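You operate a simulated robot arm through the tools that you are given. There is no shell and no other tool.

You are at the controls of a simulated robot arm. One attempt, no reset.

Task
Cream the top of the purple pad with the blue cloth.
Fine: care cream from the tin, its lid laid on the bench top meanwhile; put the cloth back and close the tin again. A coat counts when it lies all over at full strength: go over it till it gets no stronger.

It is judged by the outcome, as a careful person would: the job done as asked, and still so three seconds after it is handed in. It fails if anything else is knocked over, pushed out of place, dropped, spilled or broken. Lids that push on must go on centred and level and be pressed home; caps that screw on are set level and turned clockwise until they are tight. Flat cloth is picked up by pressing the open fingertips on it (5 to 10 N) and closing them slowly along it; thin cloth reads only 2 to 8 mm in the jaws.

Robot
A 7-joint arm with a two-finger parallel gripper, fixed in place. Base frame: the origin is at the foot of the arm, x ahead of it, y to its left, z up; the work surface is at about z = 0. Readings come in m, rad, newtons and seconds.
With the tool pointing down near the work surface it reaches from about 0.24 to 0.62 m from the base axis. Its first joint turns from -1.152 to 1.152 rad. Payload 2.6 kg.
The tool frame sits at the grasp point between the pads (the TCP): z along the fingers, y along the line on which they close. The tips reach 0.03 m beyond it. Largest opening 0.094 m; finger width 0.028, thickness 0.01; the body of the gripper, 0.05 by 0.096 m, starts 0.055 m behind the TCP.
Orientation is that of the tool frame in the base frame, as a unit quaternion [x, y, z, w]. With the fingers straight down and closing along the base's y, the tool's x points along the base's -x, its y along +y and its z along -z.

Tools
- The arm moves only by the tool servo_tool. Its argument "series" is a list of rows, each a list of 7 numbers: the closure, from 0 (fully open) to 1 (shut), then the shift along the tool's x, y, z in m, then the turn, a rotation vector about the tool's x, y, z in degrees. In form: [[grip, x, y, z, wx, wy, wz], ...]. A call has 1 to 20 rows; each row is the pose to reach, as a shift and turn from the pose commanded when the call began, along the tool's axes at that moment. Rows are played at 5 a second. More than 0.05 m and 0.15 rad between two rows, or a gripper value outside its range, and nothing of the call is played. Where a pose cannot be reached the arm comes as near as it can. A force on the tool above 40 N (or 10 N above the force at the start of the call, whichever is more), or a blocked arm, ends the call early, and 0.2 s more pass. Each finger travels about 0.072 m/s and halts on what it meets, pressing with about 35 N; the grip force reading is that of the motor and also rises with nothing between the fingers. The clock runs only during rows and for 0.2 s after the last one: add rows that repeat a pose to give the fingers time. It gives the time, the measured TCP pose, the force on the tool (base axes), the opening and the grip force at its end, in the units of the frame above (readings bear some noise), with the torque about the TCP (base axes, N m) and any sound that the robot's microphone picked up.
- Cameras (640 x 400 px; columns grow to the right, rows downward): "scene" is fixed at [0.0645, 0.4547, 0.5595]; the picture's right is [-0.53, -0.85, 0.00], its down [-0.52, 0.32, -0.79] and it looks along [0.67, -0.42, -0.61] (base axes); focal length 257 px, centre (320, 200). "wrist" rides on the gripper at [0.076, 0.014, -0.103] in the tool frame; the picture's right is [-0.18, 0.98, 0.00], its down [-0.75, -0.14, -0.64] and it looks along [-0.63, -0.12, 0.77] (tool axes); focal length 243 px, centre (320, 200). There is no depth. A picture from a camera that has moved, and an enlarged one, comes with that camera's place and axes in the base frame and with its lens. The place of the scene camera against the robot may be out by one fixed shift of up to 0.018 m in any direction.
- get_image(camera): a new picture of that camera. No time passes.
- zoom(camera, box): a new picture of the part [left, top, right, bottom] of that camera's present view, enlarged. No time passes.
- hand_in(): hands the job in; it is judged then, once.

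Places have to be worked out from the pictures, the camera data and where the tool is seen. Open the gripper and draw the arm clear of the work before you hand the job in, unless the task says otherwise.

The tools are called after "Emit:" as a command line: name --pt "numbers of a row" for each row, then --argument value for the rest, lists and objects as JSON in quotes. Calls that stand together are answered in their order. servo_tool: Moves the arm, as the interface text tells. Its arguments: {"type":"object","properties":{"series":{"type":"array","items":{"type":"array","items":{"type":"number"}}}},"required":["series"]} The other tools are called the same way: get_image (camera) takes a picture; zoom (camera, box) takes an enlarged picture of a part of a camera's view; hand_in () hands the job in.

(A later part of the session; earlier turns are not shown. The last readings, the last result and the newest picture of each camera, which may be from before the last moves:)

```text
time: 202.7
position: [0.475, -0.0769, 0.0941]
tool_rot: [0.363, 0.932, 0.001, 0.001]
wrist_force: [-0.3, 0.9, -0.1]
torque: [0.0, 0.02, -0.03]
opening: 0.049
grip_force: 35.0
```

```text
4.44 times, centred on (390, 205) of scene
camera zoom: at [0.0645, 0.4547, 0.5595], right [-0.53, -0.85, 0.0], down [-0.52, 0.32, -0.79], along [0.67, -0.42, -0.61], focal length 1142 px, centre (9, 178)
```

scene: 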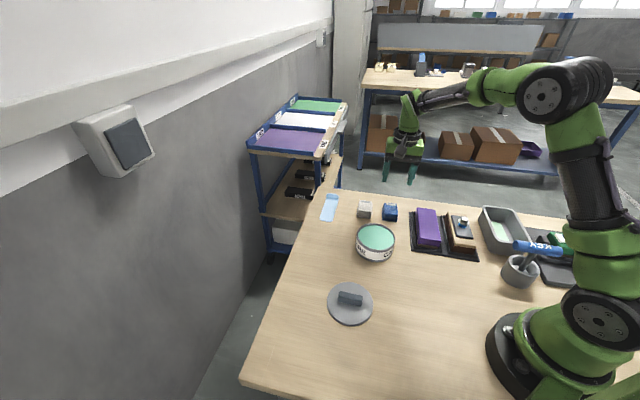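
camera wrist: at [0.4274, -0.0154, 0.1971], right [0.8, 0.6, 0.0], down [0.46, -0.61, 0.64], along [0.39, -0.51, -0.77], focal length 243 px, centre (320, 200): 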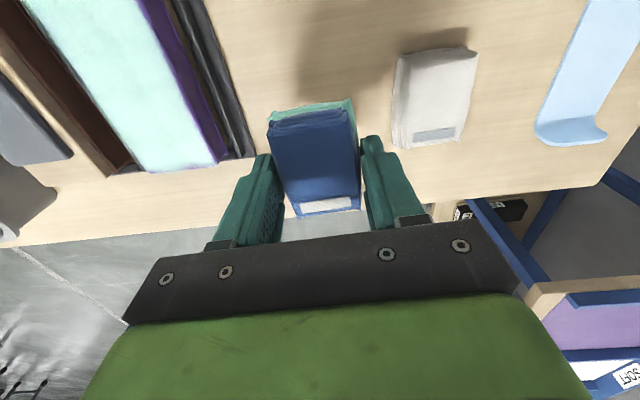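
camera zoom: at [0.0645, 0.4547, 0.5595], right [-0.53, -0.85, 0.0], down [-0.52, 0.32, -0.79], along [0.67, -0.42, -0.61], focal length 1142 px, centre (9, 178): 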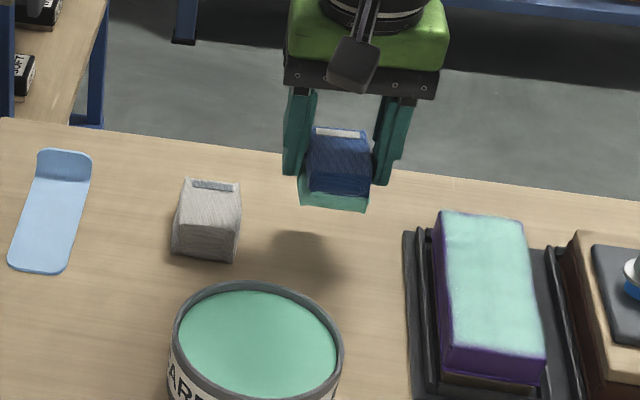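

The cloth hangs over its original place. I lower it to just above the bench.

Emit:
servo_tool --pt "0.8 0 -0.001 0.012 0 0 0" --pt "0.8 0 -0.001 0.026 0 0 0" --pt "0.8 0 -0.001 0.038 0 0 0" --pt "0.8 0 -0.001 0.047 0 0 0" --pt "0.8 0 -0.001 0.051 0 0 0" --pt "0.8 0 -0.001 0.051 0 0 0"

Emit:
zoom --camera "scene" --box '[350, 180, 430, 240]'

```text
time: 204.1
position: [0.4724, -0.0774, 0.0452]
tool_rot: [0.364, 0.932, 0.001, 0.001]
wrist_force: [0.1, -0.4, -0.8]
torque: [-0.02, 0.01, 0.01]
opening: 0.0485
grip_force: 34.7
```

```text
6.67 times, centred on (390, 210) of scene
camera zoom: at [0.0645, 0.4547, 0.5595], right [-0.53, -0.85, 0.0], down [-0.52, 0.32, -0.79], along [0.67, -0.42, -0.61], focal length 1713 px, centre (-147, 133)
```

zoom: 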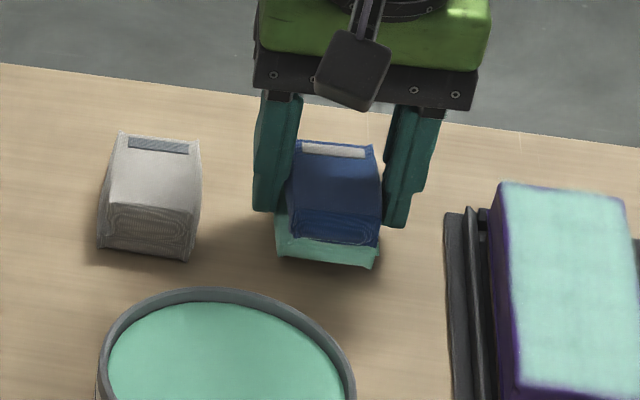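

Position matches the original to ~3 mm; I nudge by 2 mm and lower in fine steps until it touches.

Emit:
servo_tool --pt "0.8 0.0005 0.001 0.001 0 0 0" --pt "0.8 0.0005 0.002 0.002 0 0 0" --pt "0.8 0.0005 0.002 0.003 0 0 0" --pt "0.8 0.0005 0.002 0.0036 0 0 0" --pt "0.8 0.0005 0.002 0.0036 0 0 0"

```text
time: 205.2
position: [0.4738, -0.0751, 0.0404]
tool_rot: [0.364, 0.932, -0.001, 0.001]
wrist_force: [-0.1, 0.5, -1.0]
torque: [0.0, 0.01, 0.01]
opening: 0.0488
grip_force: 34.7
```

Emit:
servo_tool --pt "0.8 0 0 0.0006 0 0 0" --pt "0.8 0 0 0.0012 0 0 0" --pt "0.8 0 0 0.0012 0 0 0"

```text
time: 206.1
position: [0.4753, -0.0764, 0.039]
tool_rot: [0.363, 0.932, 0.0, 0.001]
wrist_force: [-1.2, -1.0, -0.3]
torque: [0.05, 0.0, -0.04]
opening: 0.0489
grip_force: 35.4
```

Emit:
servo_tool --pt "0.8 0 0 0.0006 0 0 0" --pt "0.8 0 0 0.0012 0 0 0" --pt "0.8 0 0 0.0012 0 0 0"

Emit:
zoom --camera "scene" --box '[360, 190, 420, 235]'

```text
time: 206.8
position: [0.4743, -0.0767, 0.0395]
tool_rot: [0.363, 0.932, 0.0, 0.001]
wrist_force: [-0.1, -0.2, -0.7]
torque: [0.0, 0.02, 0.02]
opening: 0.0487
grip_force: 34.7
```

```text
8.89 times, centred on (390, 212) of scene
camera zoom: at [0.0645, 0.4547, 0.5595], right [-0.53, -0.85, 0.0], down [-0.52, 0.32, -0.79], along [0.67, -0.42, -0.61], focal length 2284 px, centre (-302, 89)
```

zoom: 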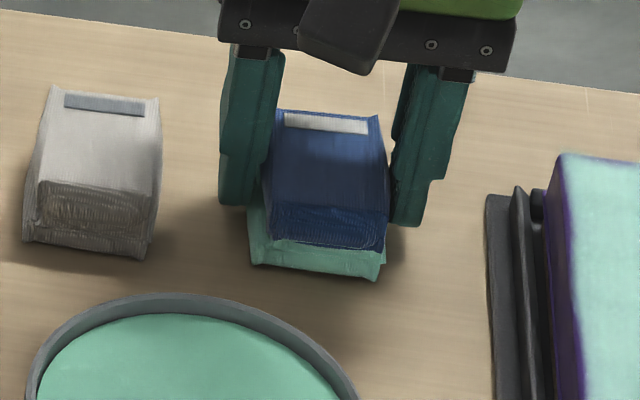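

Emit:
servo_tool --pt "0.8 0 0 0.0006 0 0 0" --pt "0.8 0 0 0.0012 0 0 0" --pt "0.8 0 0 0.0012 0 0 0"

```text
time: 207.7
position: [0.475, -0.0755, 0.0365]
tool_rot: [0.363, 0.932, 0.001, 0.001]
wrist_force: [0.6, 0.5, -0.2]
torque: [0.01, 0.0, 0.01]
opening: 0.0487
grip_force: 35.3
```

Emit:
servo_tool --pt "0.8 0 0 0.0006 0 0 0" --pt "0.8 0 0 0.0012 0 0 0" --pt "0.8 0 0 0.0012 0 0 0"

Emit:
zoom --camera "scene" --box '[360, 190, 420, 235]'

```text
time: 208.4
position: [0.4749, -0.0764, 0.0365]
tool_rot: [0.363, 0.932, 0.0, 0.002]
wrist_force: [-2.5, 0.0, 3.6]
torque: [-0.07, 0.13, -0.04]
opening: 0.0487
grip_force: 34.9
```

```text
8.89 times, centred on (390, 212) of scene
camera zoom: at [0.0644, 0.4547, 0.5595], right [-0.53, -0.85, 0.0], down [-0.52, 0.32, -0.79], along [0.67, -0.42, -0.61], focal length 2284 px, centre (-302, 89)
```

zoom: 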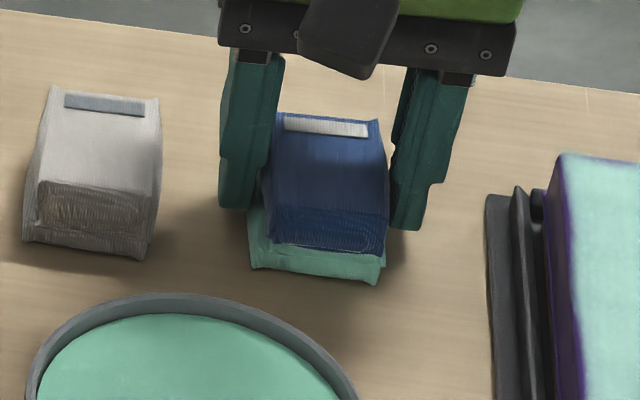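

Touch-down (3.6 N). I open the fingers slowly to ~56 mm to release.

Emit:
servo_tool --pt "0.6 0 0 0 0 0 0" --pt "0.48 0 0 0 0 0 0" --pt "0.46 0 0 0 0 0 0" --pt "0.44 0 0 0 0 0 0" --pt "0.42 0 0 0 0 0 0" --pt "0.4 0 0 0 0 0 0" --pt "0.4 0 0 0 0 0 0"

Emit:
zoom --camera "wrist" --box '[220, 50, 420, 220]'

Emit:
zoom --camera "scene" --box '[360, 190, 420, 235]'

```text
time: 210.1
position: [0.4759, -0.0759, 0.0356]
tool_rot: [0.364, 0.931, 0.001, 0.001]
wrist_force: [0.5, 1.0, -0.1]
torque: [-0.02, 0.0, -0.02]
opening: 0.0562
grip_force: 0.0
```

```text
2.35 times, centred on (320, 135) of wrist
camera zoom: at [0.4278, -0.014, 0.1394], right [0.8, 0.6, 0.0], down [0.46, -0.61, 0.64], along [0.39, -0.51, -0.77], focal length 571 px, centre (320, 353)
```

zoom: 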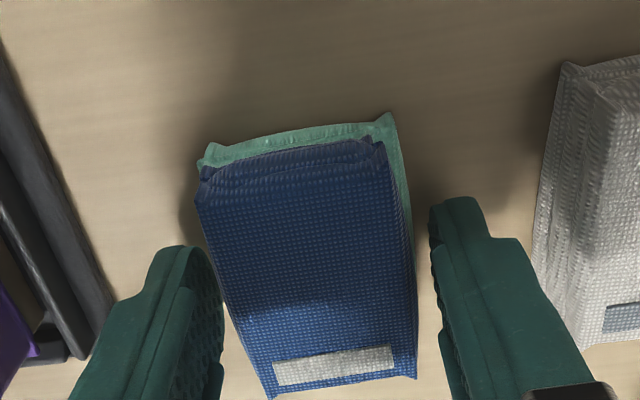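

```text
8.89 times, centred on (390, 212) of scene
camera zoom: at [0.0645, 0.4547, 0.5595], right [-0.53, -0.85, 0.0], down [-0.52, 0.32, -0.79], along [0.67, -0.42, -0.61], focal length 2284 px, centre (-302, 89)
```

zoom: 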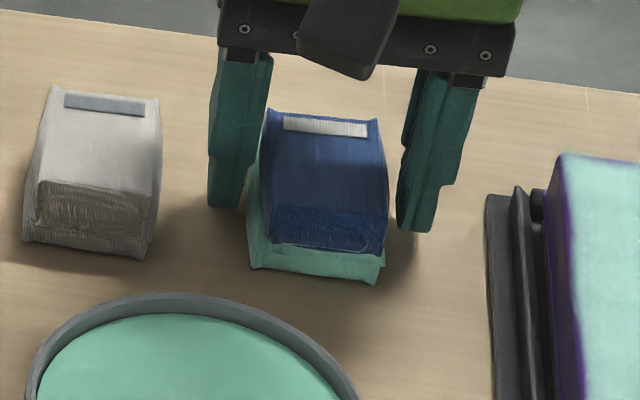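

The cloth is back in its place and released. I rise and travel to above the lid at (0.300, 0.220), turning back to the bar-gripping yaw.

Emit:
servo_tool --pt "0.4 0 0 -0.008 0 0 0" --pt "0.4 0 0 -0.035 0 0 0" --pt "0.4 0 0 -0.07 0 0 0" --pt "0.4 0 0 -0.105 0 0 0" --pt "0.4 0.015 0.0045 -0.12 0 0 -4" --pt "0.4 0.04 0.012 -0.12 0 0 -11" --pt "0.4 0.068 0.02 -0.12 0 0 -18" --pt "0.4 0.096 0.029 -0.12 0 0 -25" --pt "0.4 0.124 0.037 -0.12 0 0 -32" --pt "0.4 0.152 0.0455 -0.12 0 0 -39" --pt "0.4 0.18 0.054 -0.12 0 0 -46" --pt "0.4 0.208 0.062 -0.12 0 0 -53" --pt "0.4 0.236 0.0705 -0.12 0 0 -60" --pt "0.4 0.264 0.079 -0.12 0 0 -67" --pt "0.4 0.29 0.0867 -0.12 0 0 -74" --pt "0.4 0.313 0.0936 -0.12 0 0 -80" --pt "0.4 0.3299 0.0987 -0.12 0 0 -86.8" --pt "0.4 0.3299 0.0987 -0.12 0 0 -86.8"

Emit:
get_image --camera "wrist"

Emit:
get_image --camera "scene"

```text
time: 213.8
position: [0.2983, 0.2192, 0.1562]
tool_rot: [-0.377, 0.926, 0.0, 0.001]
wrist_force: [0.2, 0.0, 0.3]
torque: [-0.04, -0.02, 0.01]
opening: 0.0564
grip_force: 0.0
```

```text
taken
camera wrist: at [0.2331, 0.1764, 0.258], right [-0.56, 0.83, 0.0], down [0.64, 0.43, 0.64], along [0.54, 0.36, -0.77], focal length 243 px, centre (320, 200)
```

wrist: 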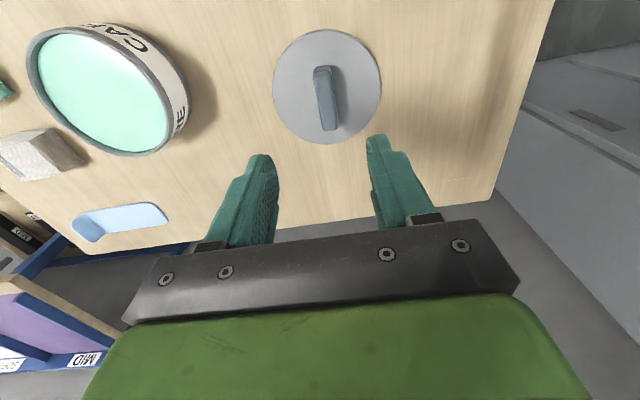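

```text
taken
```

scene: 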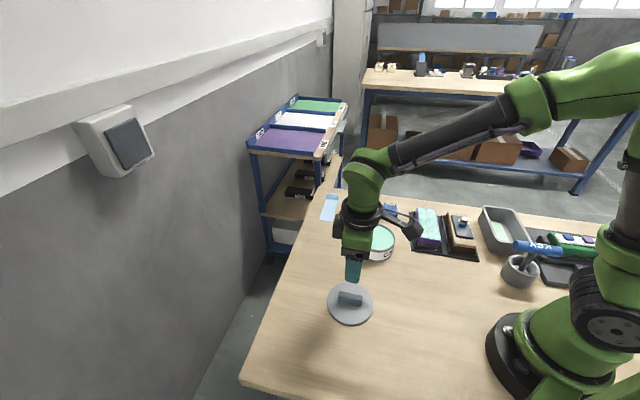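

Emit:
zoom --camera "wrist" --box '[250, 20, 400, 155]'

```text
2.96 times, centred on (325, 88) of wrist
camera zoom: at [0.2331, 0.1764, 0.258], right [-0.56, 0.83, 0.0], down [0.64, 0.43, 0.64], along [0.54, 0.36, -0.77], focal length 719 px, centre (305, 533)
```

zoom: 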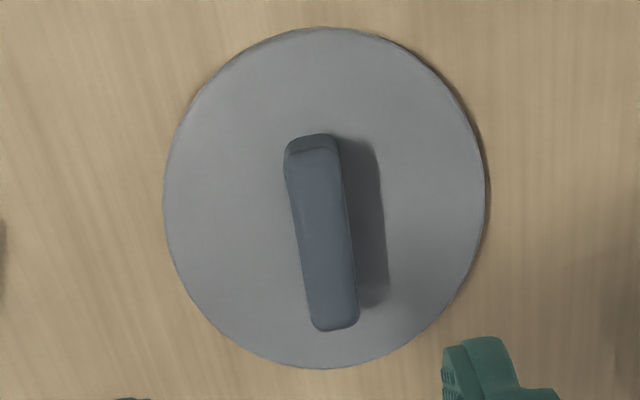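

The lid's bar sits about 6 mm toward +y of my column (it shifted a little on release). I correct and descend part-way to check.

Emit:
servo_tool --pt "0.4 0.001 0.003 0.012 0 0 0.7" --pt "0.4 0.0019 0.006 0.03 0 0 1.5" --pt "0.4 0.0019 0.006 0.05 0 0 1.5" --pt "0.4 0.0019 0.006 0.07 0 0 1.5" --pt "0.4 0.0019 0.006 0.083 0 0 1.5" --pt "0.4 0.0019 0.006 0.088 0 0 1.5" --pt "0.4 0.0019 0.006 0.088 0 0 1.5"

Emit:
zoom --camera "wrist" --box '[220, 60, 420, 220]'

```text
time: 215.4
position: [0.2916, 0.2231, 0.0685]
tool_rot: [-0.365, 0.931, -0.001, 0.002]
wrist_force: [0.3, 0.7, 0.5]
torque: [0.04, -0.01, -0.02]
opening: 0.0563
grip_force: 0.1
```

```text
2.50 times, centred on (320, 140) of wrist
camera zoom: at [0.2265, 0.1817, 0.1711], right [-0.53, 0.85, 0.0], down [0.65, 0.41, 0.64], along [0.55, 0.34, -0.77], focal length 606 px, centre (320, 350)
```

zoom: 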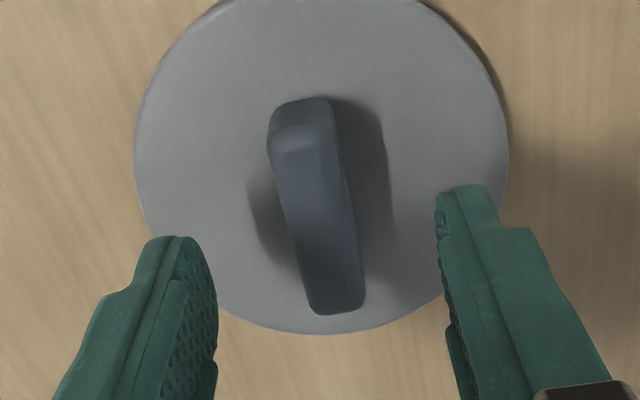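

Bar is centred and aligned now. I descend to tips ~9.5 mm above the bench and close on the bar.

Emit:
servo_tool --pt "0.4 0 0 0.01 0 0 0" --pt "0.4 0 0 0.02 0 0 0" --pt "0.4 0 0 0.026 0 0 0" --pt "0.4 0 0 0.0285 0 0 0" --pt "0.4 0 0 0.0285 0 0 0"

```text
time: 216.7
position: [0.2923, 0.2227, 0.04]
tool_rot: [-0.364, 0.931, 0.0, 0.001]
wrist_force: [0.4, 0.6, -0.1]
torque: [0.01, -0.01, -0.05]
opening: 0.0563
grip_force: 0.0
```

Emit:
servo_tool --pt "0.4 0 0 0.001 0 0 0" --pt "0.5 0 0 0.001 0 0 0" --pt "0.6 0 0 0.001 0 0 0" --pt "0.7 0 0 0.001 0 0 0" --pt "0.8 0 0 0.001 0 0 0" --pt "0.9 0 0 0.001 0 0 0" --pt "1 0 0 0.001 0 0 0" --pt "1 0 0 0.001 0 0 0"

Emit:
zoom --camera "wrist" --box '[220, 60, 420, 220]'

```text
time: 218.4
position: [0.294, 0.2222, 0.0393]
tool_rot: [-0.364, 0.931, 0.0, 0.001]
wrist_force: [0.3, 0.2, 0.5]
torque: [0.0, 0.04, 0.01]
opening: 0.0158
grip_force: 35.4
```

```text
2.50 times, centred on (320, 140) of wrist
camera zoom: at [0.2272, 0.1813, 0.1413], right [-0.53, 0.85, 0.0], down [0.65, 0.41, 0.64], along [0.55, 0.34, -0.77], focal length 606 px, centre (320, 350)
```

zoom: 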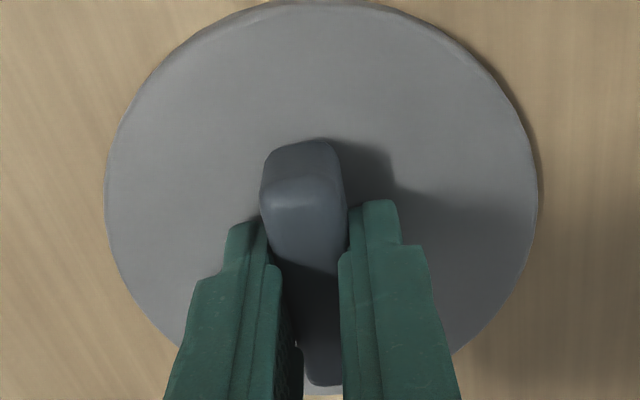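

The bar is gripped cleanly (15.8 mm). I lift the lid and carry it over the tin, aiming for the pose where it was taken off (TCP ≈0.3945, 0.066).

Emit:
servo_tool --pt "1 0 0 -0.004 0 0 0" --pt "1 0 0 -0.015 0 0 0" --pt "1 0 0 -0.035 0 0 0" --pt "1 0 0 -0.06 0 0 0" --pt "1 0 0 -0.085 0 0 0" --pt "1 0.003 -0.014 -0.1 0 0 0" --pt "1 0.007 -0.038 -0.105 0 0 0" --pt "1 0.012 -0.065 -0.105 0 0 0" --pt "1 0.017 -0.092 -0.105 0 0 0" --pt "1 0.021 -0.119 -0.105 0 0 0" --pt "1 0.026 -0.146 -0.105 0 0 0" --pt "1 0.031 -0.17 -0.105 0 0 0" --pt "1 0.033 -0.1835 -0.105 0 0 0" --pt "1 0.033 -0.1835 -0.095 0 0 0" --pt "1 0.033 -0.1835 -0.08 0 0 0" --pt "1 0.033 -0.1835 -0.072 0 0 0" --pt "1 0.033 -0.1835 -0.072 0 0 0"

Emit:
get_image --camera "wrist"

Emit:
zoom --camera "scene" --box '[340, 190, 420, 270]'

```text
time: 222.1
position: [0.3918, 0.0667, 0.1107]
tool_rot: [-0.364, 0.931, -0.001, 0.0]
wrist_force: [0.6, -1.0, -0.3]
torque: [0.0, 0.0, -0.01]
opening: 0.0159
grip_force: 35.3
```

```text
taken
camera wrist: at [0.3259, 0.0251, 0.213], right [-0.53, 0.85, 0.0], down [0.65, 0.41, 0.64], along [0.55, 0.34, -0.77], focal length 243 px, centre (320, 200)
```

wrist: 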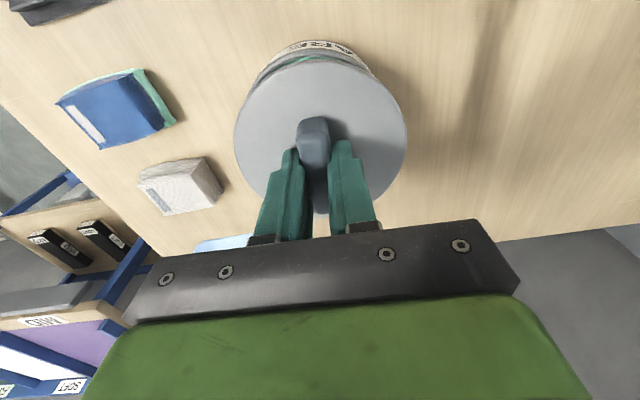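

```text
5.00 times, centred on (380, 230) of scene
camera zoom: at [0.0645, 0.4547, 0.5595], right [-0.53, -0.85, 0.0], down [-0.52, 0.32, -0.79], along [0.67, -0.42, -0.61], focal length 1285 px, centre (20, 50)
```

zoom: 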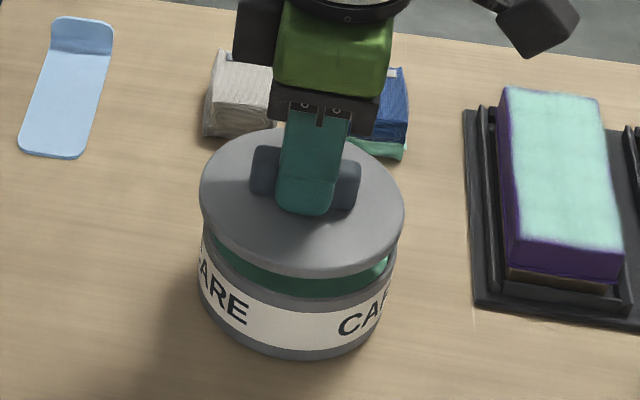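

Emit:
zoom --camera "wrist" --box '[225, 30, 415, 150]'

Emit:
zoom --camera "scene" --box '[350, 205, 410, 265]'

```text
3.33 times, centred on (320, 90) of wrist
camera zoom: at [0.3259, 0.0251, 0.213], right [-0.53, 0.85, 0.0], down [0.65, 0.41, 0.64], along [0.55, 0.34, -0.77], focal length 809 px, centre (320, 567)
```

zoom: 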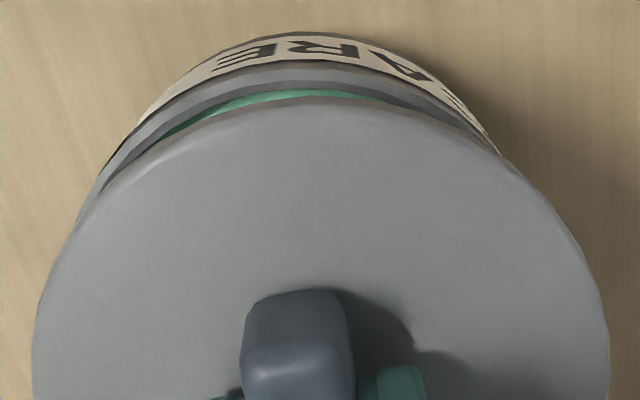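

```text
6.67 times, centred on (380, 235) of scene
camera zoom: at [0.0645, 0.4547, 0.5595], right [-0.53, -0.85, 0.0], down [-0.52, 0.32, -0.79], along [0.67, -0.42, -0.61], focal length 1713 px, centre (-80, -33)
```

zoom: 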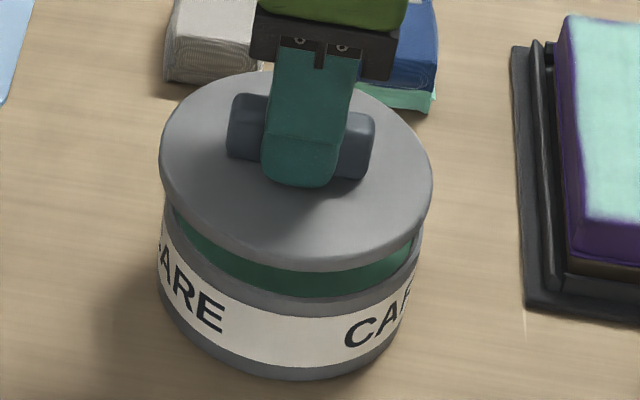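

Emit:
zoom --camera "wrist" --box '[240, 35, 320, 95]'

Emit:
zoom --camera "wrist" --box '[320, 35, 400, 95]'

```text
6.67 times, centred on (280, 65) of wrist
camera zoom: at [0.3259, 0.0251, 0.213], right [-0.53, 0.85, 0.0], down [0.65, 0.41, 0.64], along [0.55, 0.34, -0.77], focal length 1618 px, centre (587, 1100)
```

zoom: 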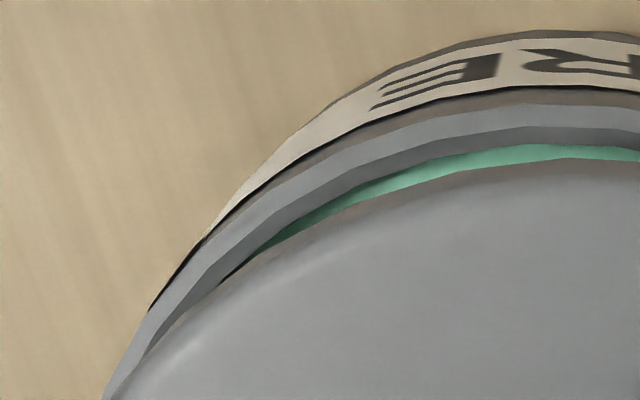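

```text
6.67 times, centred on (360, 65) of wrist
camera zoom: at [0.3259, 0.0251, 0.213], right [-0.53, 0.85, 0.0], down [0.65, 0.41, 0.64], along [0.55, 0.34, -0.77], focal length 1618 px, centre (53, 1100)
```

zoom: 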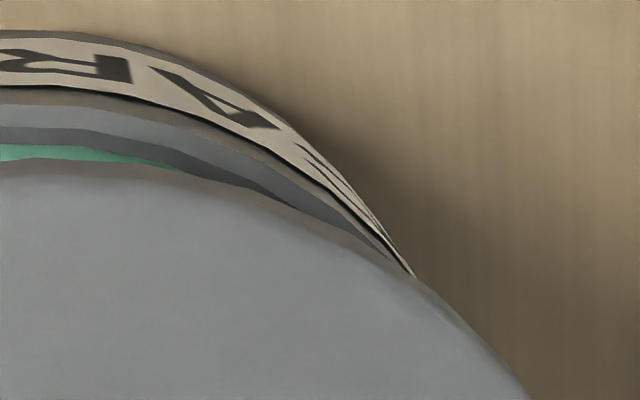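

From the wrist view the tin's centre lies about 2 mm toward -y relative to the lid. I correct that and come down 14 mm for a closer check.

Emit:
servo_tool --pt "1 0.0003 -0.001 0.003 0 0 0" --pt "1 0.0005 -0.002 0.007 0 0 0" --pt "1 0.0005 -0.002 0.011 0 0 0" --pt "1 0.0005 -0.002 0.014 0 0 0" --pt "1 0.0005 -0.002 0.014 0 0 0"

Emit:
zoom --camera "wrist" --box '[225, 30, 415, 150]'

Emit:
zoom --camera "scene" --box '[350, 215, 410, 265]'

```text
time: 223.2
position: [0.3934, 0.0652, 0.0964]
tool_rot: [-0.364, 0.931, -0.001, 0.001]
wrist_force: [-0.6, 0.4, -0.7]
torque: [-0.02, -0.04, 0.01]
opening: 0.0157
grip_force: 34.2
```

```text
3.33 times, centred on (320, 90) of wrist
camera zoom: at [0.3273, 0.0226, 0.1989], right [-0.53, 0.85, 0.0], down [0.65, 0.41, 0.64], along [0.55, 0.34, -0.77], focal length 809 px, centre (320, 567)
```

zoom: 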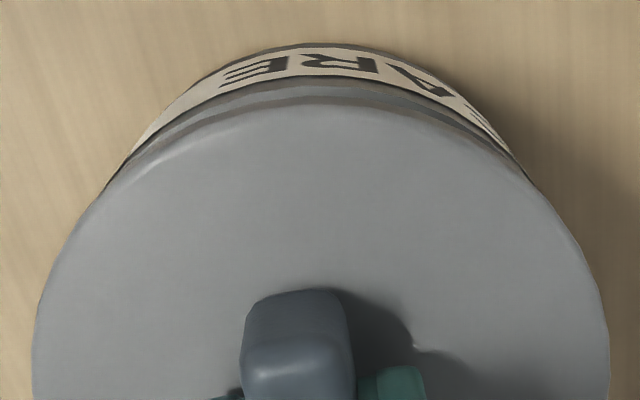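

```text
8.00 times, centred on (380, 240) of scene
camera zoom: at [0.0645, 0.4547, 0.5595], right [-0.53, -0.85, 0.0], down [-0.52, 0.32, -0.79], along [0.67, -0.42, -0.61], focal length 2056 px, centre (-160, -120)
```

zoom: 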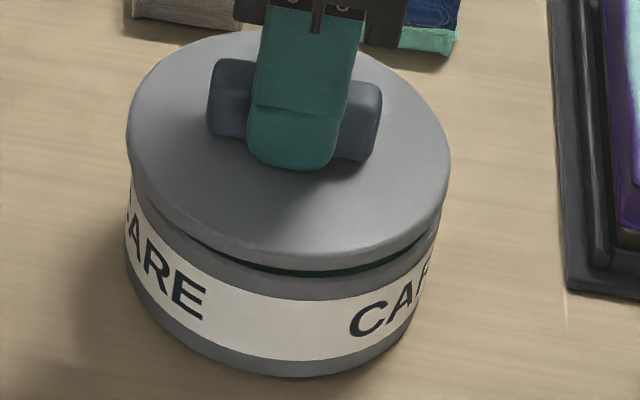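

Alignment is now within about 1 mm in both views. I trim 0.8 mm back toward the base and lower until the lid touches the rim.

Emit:
servo_tool --pt "1 0.0008 0 0.001 0 0 0" --pt "1 0.0008 0 0.002 0 0 0" --pt "1 0.0008 0 0.003 0 0 0" --pt "1 0.0008 0 0.004 0 0 0" --pt "1 0.0008 0 0.004 0 0 0"

Emit:
zoom --camera "wrist" --box '[225, 30, 415, 150]'

Emit:
zoom --camera "scene" --box '[350, 215, 410, 265]'

```text
time: 224.4
position: [0.3933, 0.0639, 0.0929]
tool_rot: [-0.364, 0.931, 0.0, 0.001]
wrist_force: [0.3, 0.6, -0.8]
torque: [0.03, 0.0, 0.01]
opening: 0.0155
grip_force: 34.9
```

```text
3.33 times, centred on (320, 90) of wrist
camera zoom: at [0.3273, 0.0213, 0.1947], right [-0.53, 0.85, 0.0], down [0.65, 0.41, 0.64], along [0.55, 0.34, -0.77], focal length 809 px, centre (320, 567)
```

zoom: 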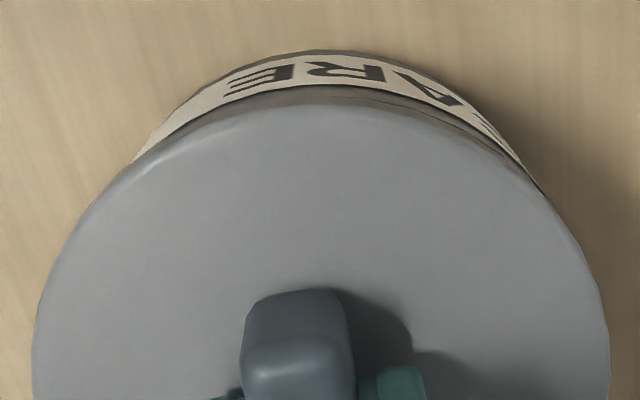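

```text
8.00 times, centred on (380, 240) of scene
camera zoom: at [0.0645, 0.4547, 0.5595], right [-0.53, -0.85, 0.0], down [-0.52, 0.32, -0.79], along [0.67, -0.42, -0.61], focal length 2056 px, centre (-160, -120)
```

zoom: 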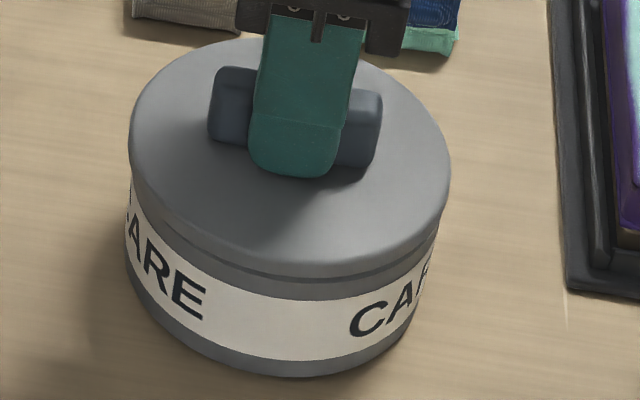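

Emit:
servo_tool --pt "1 0 0 0.0005 0 0 0" --pt "1 0 0 0.001 0 0 0" --pt "1 0 0 0.0015 0 0 0" --pt "1 0 0 0.0015 0 0 0"

Emit:
zoom --camera "scene" --box '[350, 215, 410, 265]'

```text
time: 225.4
position: [0.3941, 0.0628, 0.0905]
tool_rot: [-0.364, 0.931, 0.0, 0.001]
wrist_force: [-0.2, -0.1, -0.8]
torque: [-0.01, 0.03, 0.02]
opening: 0.0157
grip_force: 34.8
```

```text
8.00 times, centred on (380, 240) of scene
camera zoom: at [0.0645, 0.4547, 0.5595], right [-0.53, -0.85, 0.0], down [-0.52, 0.32, -0.79], along [0.67, -0.42, -0.61], focal length 2056 px, centre (-160, -120)
```

zoom: 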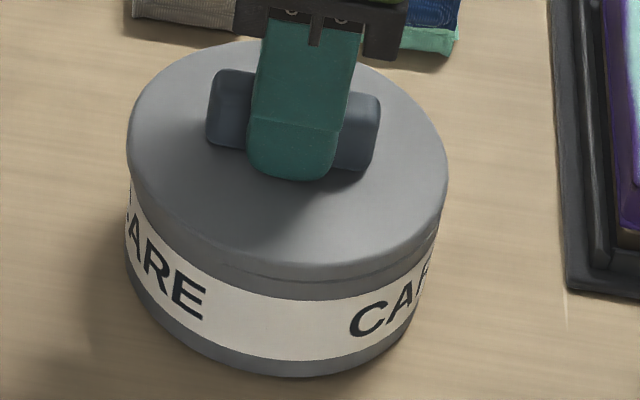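

Emit:
servo_tool --pt "1 0 0 0.0005 0 0 0" --pt "1 0 0 0.001 0 0 0" --pt "1 0 0 0.001 0 0 0"

```text
time: 226.2
position: [0.393, 0.0632, 0.0909]
tool_rot: [-0.364, 0.932, -0.001, 0.001]
wrist_force: [0.0, 0.8, -0.5]
torque: [-0.01, 0.0, 0.01]
opening: 0.0156
grip_force: 34.3
```

Emit:
zoom --camera "wrist" --box '[240, 35, 320, 95]'

Emit:
zoom --camera "wrist" --box '[320, 35, 400, 95]'

Emit:
zoom --camera "scene" --box '[355, 235, 405, 265]'

```text
6.67 times, centred on (280, 65) of wrist
camera zoom: at [0.3277, 0.0218, 0.1925], right [-0.53, 0.85, 0.0], down [0.65, 0.41, 0.64], along [0.55, 0.34, -0.77], focal length 1618 px, centre (587, 1100)
```

zoom: 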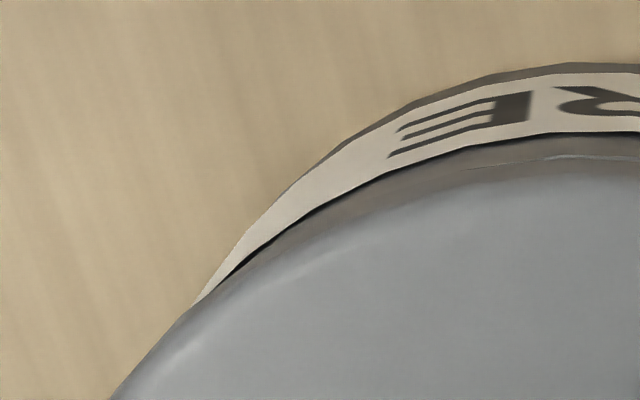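

```text
6.67 times, centred on (360, 65) of wrist
camera zoom: at [0.3277, 0.0218, 0.1925], right [-0.53, 0.85, 0.0], down [0.65, 0.41, 0.64], along [0.55, 0.34, -0.77], focal length 1618 px, centre (53, 1100)
```

zoom: 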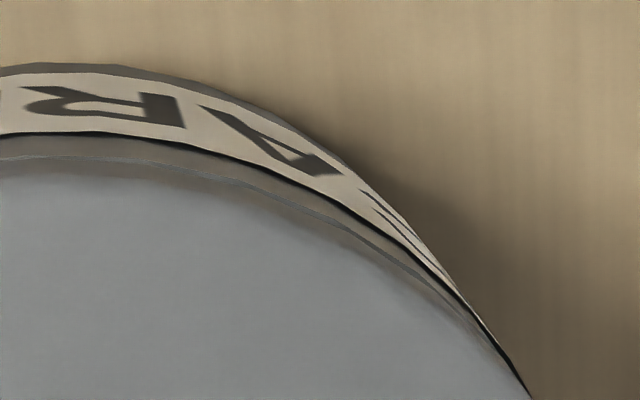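

```text
12.80 times, centred on (380, 250) of scene
camera zoom: at [0.0645, 0.4547, 0.5595], right [-0.53, -0.85, 0.0], down [-0.52, 0.32, -0.79], along [0.67, -0.42, -0.61], focal length 3290 px, centre (-448, -440)
```

zoom: 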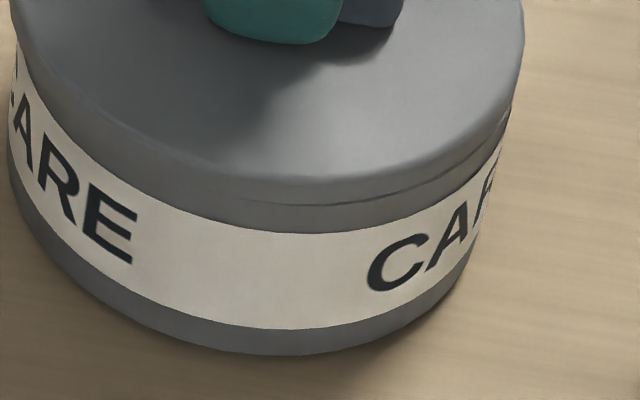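

The closer view shows the tin about 1 mm toward +y of the lid; I shift 1 mm and continue lowering to contact.

Emit:
servo_tool --pt "1 0 0.0005 0 0 0 0" --pt "1 0 0.001 0.0003 0 0 0" --pt "1 0 0.001 0.0008 0 0 0" --pt "1 0 0.001 0.0012 0 0 0" --pt "1 0 0.001 0.0012 0 0 0"

Emit:
zoom --camera "wrist" --box '[225, 30, 415, 150]'

```text
time: 227.4
position: [0.393, 0.0629, 0.0894]
tool_rot: [-0.364, 0.931, -0.001, 0.001]
wrist_force: [-6.7, -7.5, 11.7]
torque: [0.03, 0.08, 0.07]
opening: 0.0158
grip_force: 35.0
heard: snap
```

```text
3.33 times, centred on (320, 90) of wrist
camera zoom: at [0.3258, 0.0222, 0.1916], right [-0.53, 0.85, 0.0], down [0.65, 0.41, 0.64], along [0.55, 0.34, -0.77], focal length 809 px, centre (320, 567)
```

zoom: 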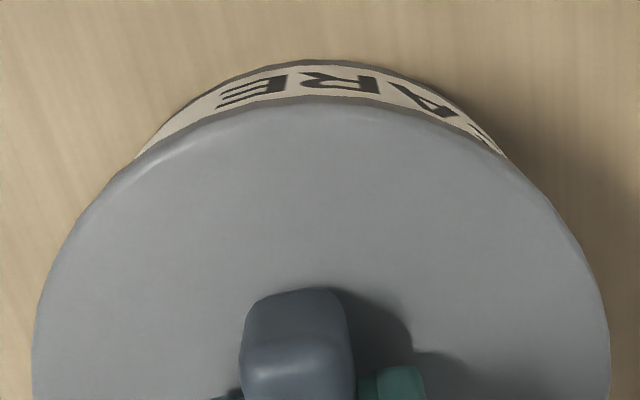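

A snap: the lid has seated. There's ~10 N of sideways load, so I ease 0.5 mm that way and press down to make sure it's fully home.

Emit:
servo_tool --pt "1 0.0003 0 0.0002 0 0 0" --pt "1 0.0005 0 0.0005 0 0 0" --pt "1 0.0005 0 0.001 0 0 0" --pt "1 0.0005 0 0.001 0 0 0"

Emit:
zoom --camera "scene" --box '[350, 215, 410, 265]'

```text
time: 228.4
position: [0.3932, 0.0641, 0.088]
tool_rot: [-0.364, 0.931, -0.001, 0.003]
wrist_force: [-8.6, -9.4, 23.3]
torque: [-0.17, 0.29, 0.02]
opening: 0.0158
grip_force: 35.1
```

```text
8.00 times, centred on (380, 240) of scene
camera zoom: at [0.0643, 0.4547, 0.5595], right [-0.53, -0.85, 0.0], down [-0.52, 0.32, -0.79], along [0.67, -0.42, -0.61], focal length 2056 px, centre (-160, -120)
```

zoom: 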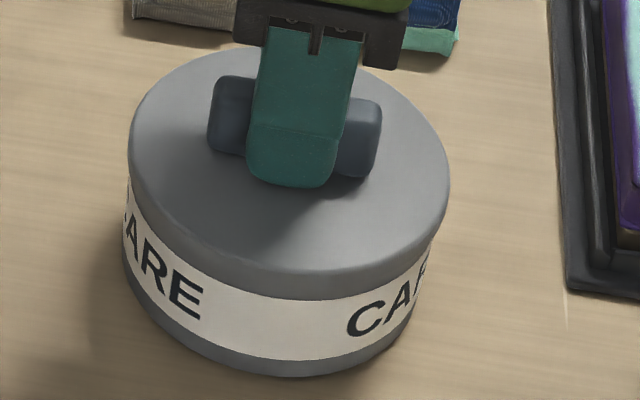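

Seated and level. One slightly firmer press, then I relax the load.

Emit:
servo_tool --pt "1 0.0003 0 0.0003 0 0 0" --pt "1 0.0005 0 0.0004 0 0 0" --pt "1 0.0005 0 0.0004 0 0 0"

```text
time: 229.2
position: [0.3927, 0.064, 0.0868]
tool_rot: [-0.365, 0.931, -0.001, 0.003]
wrist_force: [-3.9, -5.3, 30.5]
torque: [0.03, 0.18, -0.03]
opening: 0.016
grip_force: 35.3
```

Emit:
servo_tool --pt "1 0.0003 0 -0.0005 0 0 0" --pt "1 0.0003 0 -0.001 0 0 0" --pt "1 0.0003 0 -0.0012 0 0 0" --pt "1 0.0003 0 -0.0012 0 0 0"

```text
time: 230.2
position: [0.392, 0.0644, 0.0881]
tool_rot: [-0.364, 0.931, -0.001, 0.001]
wrist_force: [8.2, 0.3, 7.5]
torque: [0.71, -0.83, -0.34]
opening: 0.0159
grip_force: 35.1
```

Emit:
servo_tool --pt "1 -0.0003 -0.0002 -0.0002 0 0 0" --pt "1 -0.0004 -0.0003 -0.0003 0 0 0" --pt "1 -0.0004 -0.0003 -0.0003 0 0 0"

```text
time: 231.1
position: [0.3915, 0.0629, 0.0878]
tool_rot: [-0.364, 0.931, -0.001, -0.001]
wrist_force: [0.7, 0.5, 1.8]
torque: [0.1, -0.04, 0.03]
opening: 0.0158
grip_force: 35.5
heard: snap
```

Another snap was heard while relaxing; I check whether the lid is still seated.

Emit:
zoom --camera "scene" --box '[355, 235, 405, 265]'

Emit:
zoom --camera "wrist" --box '[225, 30, 415, 150]'

Emit:
zoom --camera "scene" --box '[350, 215, 410, 265]'

```text
12.80 times, centred on (380, 250) of scene
camera zoom: at [0.0644, 0.4547, 0.5595], right [-0.53, -0.85, 0.0], down [-0.52, 0.32, -0.79], along [0.67, -0.42, -0.61], focal length 3290 px, centre (-448, -440)
```

zoom: 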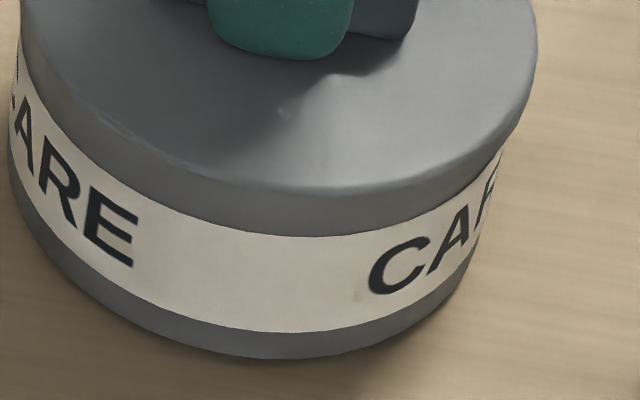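

```text
3.33 times, centred on (320, 90) of wrist
camera zoom: at [0.3256, 0.0218, 0.1905], right [-0.53, 0.85, 0.0], down [0.65, 0.41, 0.64], along [0.54, 0.34, -0.77], focal length 809 px, centre (320, 567)
```

zoom: 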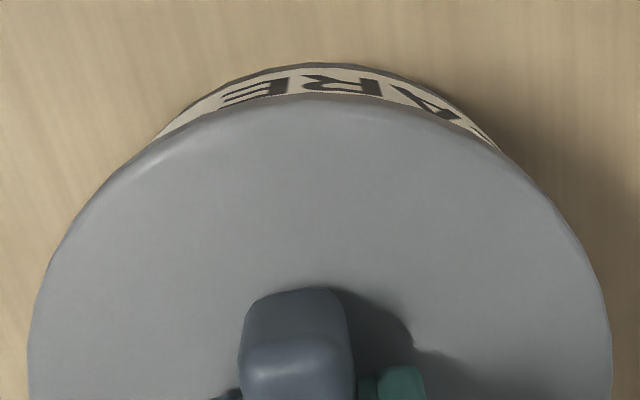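

```text
8.00 times, centred on (380, 240) of scene
camera zoom: at [0.0644, 0.4547, 0.5595], right [-0.53, -0.85, 0.0], down [-0.52, 0.32, -0.79], along [0.67, -0.42, -0.61], focal length 2056 px, centre (-160, -120)
```

zoom: 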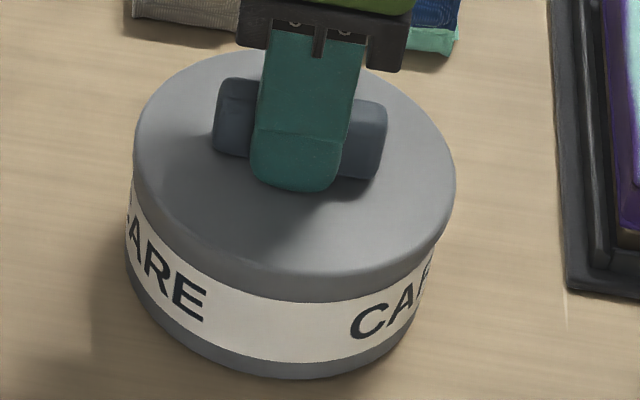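

No seam shows between lid and rim now, but to be sure I press straight down again and listen.

Emit:
servo_tool --pt "1 0 0 0.0004 0 0 0" --pt "1 0 0 0.0008 0 0 0" --pt "1 0 0 0.0012 0 0 0" --pt "1 0 0 0.0012 0 0 0"

Emit:
zoom --camera "scene" --box '[355, 235, 405, 265]'

```text
time: 232.1
position: [0.393, 0.0638, 0.0876]
tool_rot: [-0.364, 0.931, 0.0, 0.001]
wrist_force: [-0.8, -0.2, -1.3]
torque: [0.01, -0.01, -0.02]
opening: 0.0157
grip_force: 35.3
```

```text
12.80 times, centred on (380, 250) of scene
camera zoom: at [0.0645, 0.4547, 0.5595], right [-0.53, -0.85, 0.0], down [-0.52, 0.32, -0.79], along [0.67, -0.42, -0.61], focal length 3290 px, centre (-448, -440)
```

zoom: 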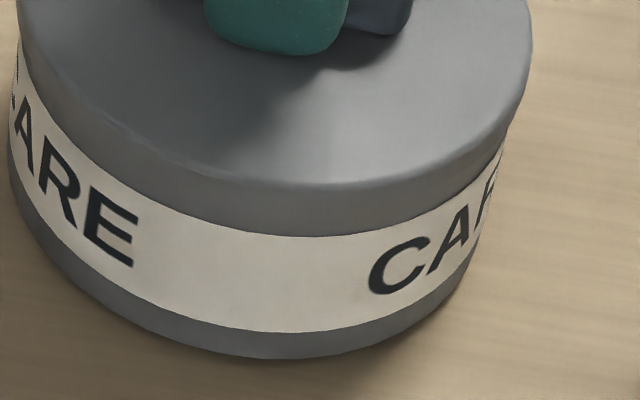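

No contact force: the lid had popped free. It still sits aligned just above the rim, so I lower further in small steps until it seats again.

Emit:
servo_tool --pt "1 0 0 0.0004 0 0 0" --pt "1 0 0 0.0008 0 0 0" --pt "1 0 0 0.0008 0 0 0"

Emit:
zoom --camera "scene" --box '[355, 235, 405, 265]'

```text
time: 232.8
position: [0.3921, 0.0621, 0.0869]
tool_rot: [-0.364, 0.931, 0.0, 0.001]
wrist_force: [-0.1, -0.6, 4.6]
torque: [0.0, 0.19, -0.06]
opening: 0.0158
grip_force: 35.3
```

```text
12.80 times, centred on (380, 250) of scene
camera zoom: at [0.0644, 0.4547, 0.5595], right [-0.53, -0.85, 0.0], down [-0.52, 0.32, -0.79], along [0.67, -0.42, -0.61], focal length 3290 px, centre (-448, -440)
```

zoom: 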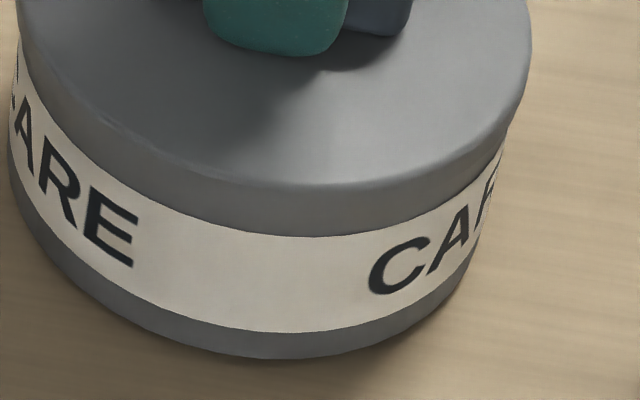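

Contact at 4.6 N. Before pressing I check the centring from the wrist.

Emit:
zoom --camera "wrist" --box '[240, 35, 320, 95]'

Emit:
zoom --camera "wrist" --box '[320, 35, 400, 95]'

Emit:
zoom --camera "wrist" --box '[220, 60, 420, 220]'

```text
6.67 times, centred on (280, 65) of wrist
camera zoom: at [0.3264, 0.0217, 0.1898], right [-0.53, 0.85, 0.0], down [0.65, 0.41, 0.64], along [0.55, 0.34, -0.77], focal length 1618 px, centre (587, 1100)
```

zoom: 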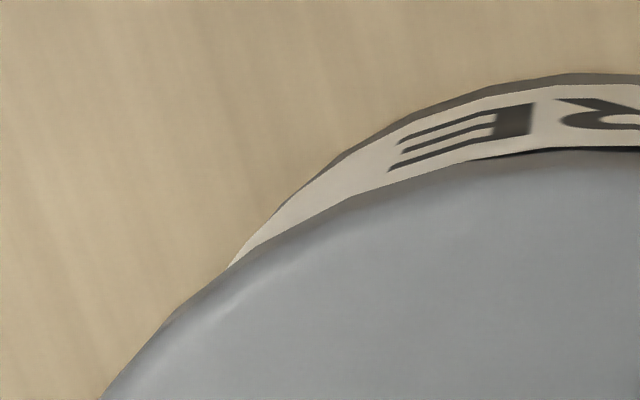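

```text
6.67 times, centred on (360, 65) of wrist
camera zoom: at [0.3264, 0.0217, 0.1898], right [-0.53, 0.85, 0.0], down [0.65, 0.41, 0.64], along [0.55, 0.34, -0.77], focal length 1618 px, centre (53, 1100)
```

zoom: 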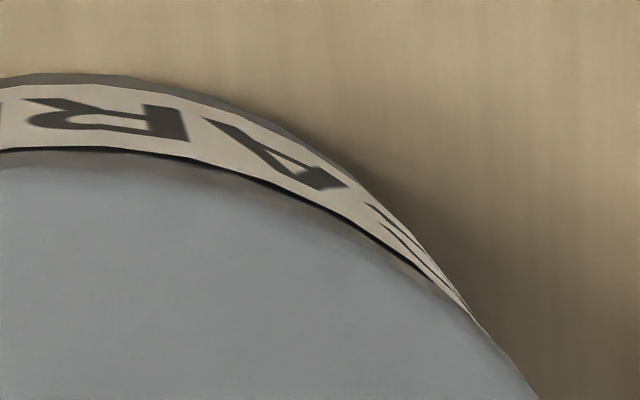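

```text
2.50 times, centred on (320, 140) of wrist
camera zoom: at [0.3264, 0.0217, 0.1898], right [-0.53, 0.85, 0.0], down [0.65, 0.41, 0.64], along [0.55, 0.34, -0.77], focal length 606 px, centre (320, 350)
```

zoom: 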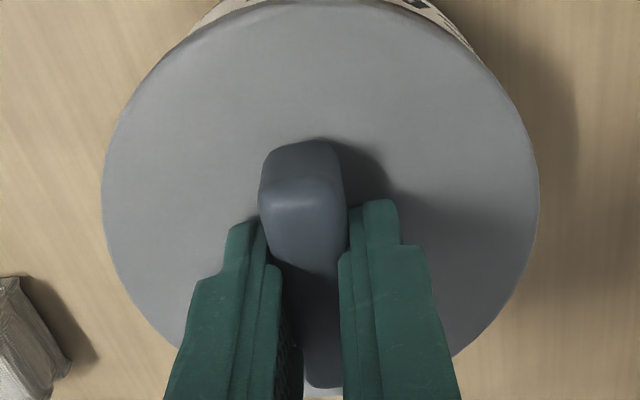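

The tin is ~1 mm toward +y of the lid. I raise slightly, shift 1 mm, and press down again.

Emit:
servo_tool --pt "1 0 0 -0.0006 0 0 0" --pt "1 -0.0002 0.0006 -0.0008 0 0 0" --pt "1 -0.0003 0.001 -0.0008 0 0 0" --pt "1 -0.0003 0.001 -0.0004 0 0 0" --pt "1 -0.0003 0.001 -0.0004 0 0 0"

Emit:
zoom --camera "wrist" --box '[240, 35, 320, 95]'

Emit:
zoom --camera "wrist" --box '[320, 35, 400, 95]'

```text
time: 234.1
position: [0.3924, 0.0647, 0.0871]
tool_rot: [-0.365, 0.931, -0.001, 0.001]
wrist_force: [-0.2, 0.2, -1.2]
torque: [-0.02, 0.0, -0.01]
opening: 0.0161
grip_force: 34.9
```

```text
6.67 times, centred on (280, 65) of wrist
camera zoom: at [0.3264, 0.0226, 0.19], right [-0.53, 0.85, 0.0], down [0.65, 0.41, 0.64], along [0.55, 0.34, -0.77], focal length 1618 px, centre (587, 1100)
```

zoom: 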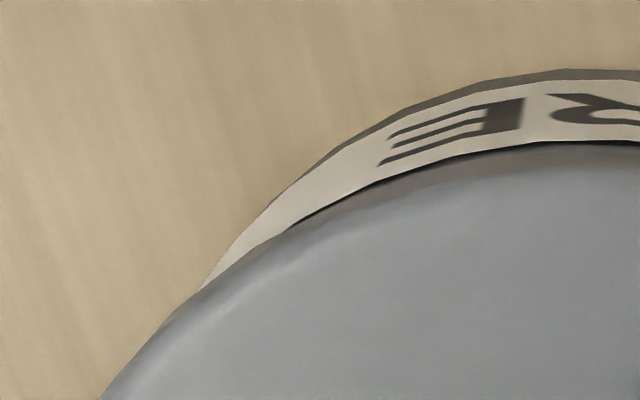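

```text
6.67 times, centred on (360, 65) of wrist
camera zoom: at [0.3264, 0.0226, 0.19], right [-0.53, 0.85, 0.0], down [0.65, 0.41, 0.64], along [0.55, 0.34, -0.77], focal length 1618 px, centre (53, 1100)
```

zoom: 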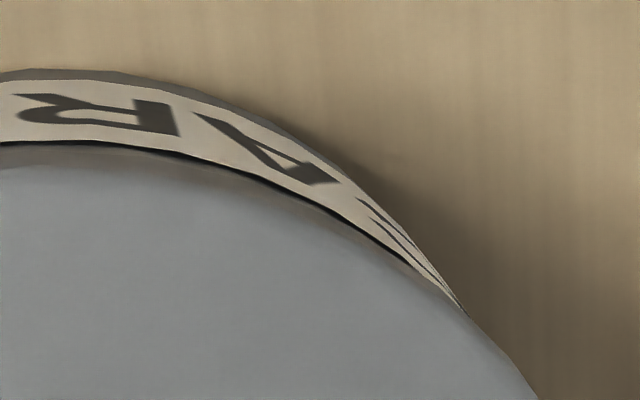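

Nearly symmetric now; half a millimetre more, then press down.

Emit:
servo_tool --pt "1 0 0.0005 0 0 0 0" --pt "1 0 0.0005 0.0004 0 0 0" --pt "1 0 0.0005 0.0008 0 0 0" --pt "1 0 0.0005 0.0012 0 0 0" --pt "1 0 0.0005 0.0012 0 0 0"

```text
time: 235.2
position: [0.3912, 0.0654, 0.0875]
tool_rot: [-0.363, 0.932, 0.0, 0.001]
wrist_force: [-4.3, -2.0, 23.5]
torque: [-0.42, 0.76, -0.01]
opening: 0.0158
grip_force: 34.8
```

23 N without a snap, with the pressure on the base-side edge: the lid needs to go ~1 mm toward the base (tool +x). I lift slightly, shift, and press again.

Emit:
servo_tool --pt "1 0 0 -0.0008 0 0 0" --pt "1 0.0005 0 -0.0012 0 0 0" --pt "1 0.001 0 -0.0012 0 0 0" --pt "1 0.001 0 -0.0006 0 0 0" --pt "1 0.001 0 0 0 0 0" --pt "1 0.001 0 0 0 0 0"

```text
time: 236.7
position: [0.3919, 0.0633, 0.0878]
tool_rot: [-0.364, 0.931, 0.0, 0.003]
wrist_force: [-5.5, 1.6, 35.5]
torque: [-0.18, 0.58, 0.09]
opening: 0.0158
grip_force: 34.6
```

Emit:
zoom --camera "scene" --box '[355, 235, 405, 265]'

Emit:
zoom --camera "wrist" --box '[225, 30, 415, 150]'

```text
12.80 times, centred on (380, 250) of scene
camera zoom: at [0.0643, 0.4547, 0.5596], right [-0.53, -0.85, 0.0], down [-0.52, 0.32, -0.79], along [0.67, -0.42, -0.61], focal length 3290 px, centre (-448, -440)
```

zoom: 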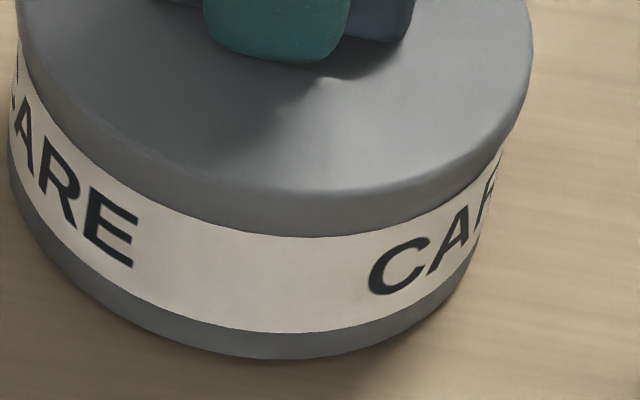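

```text
3.33 times, centred on (320, 90) of wrist
camera zoom: at [0.3248, 0.0226, 0.1895], right [-0.53, 0.85, 0.0], down [0.65, 0.41, 0.65], along [0.55, 0.34, -0.76], focal length 809 px, centre (320, 567)
```

zoom: 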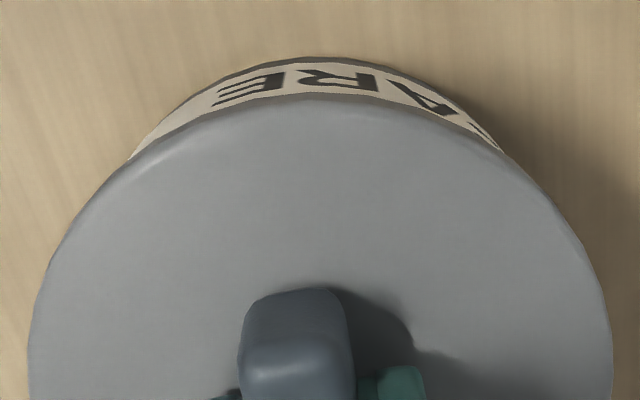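

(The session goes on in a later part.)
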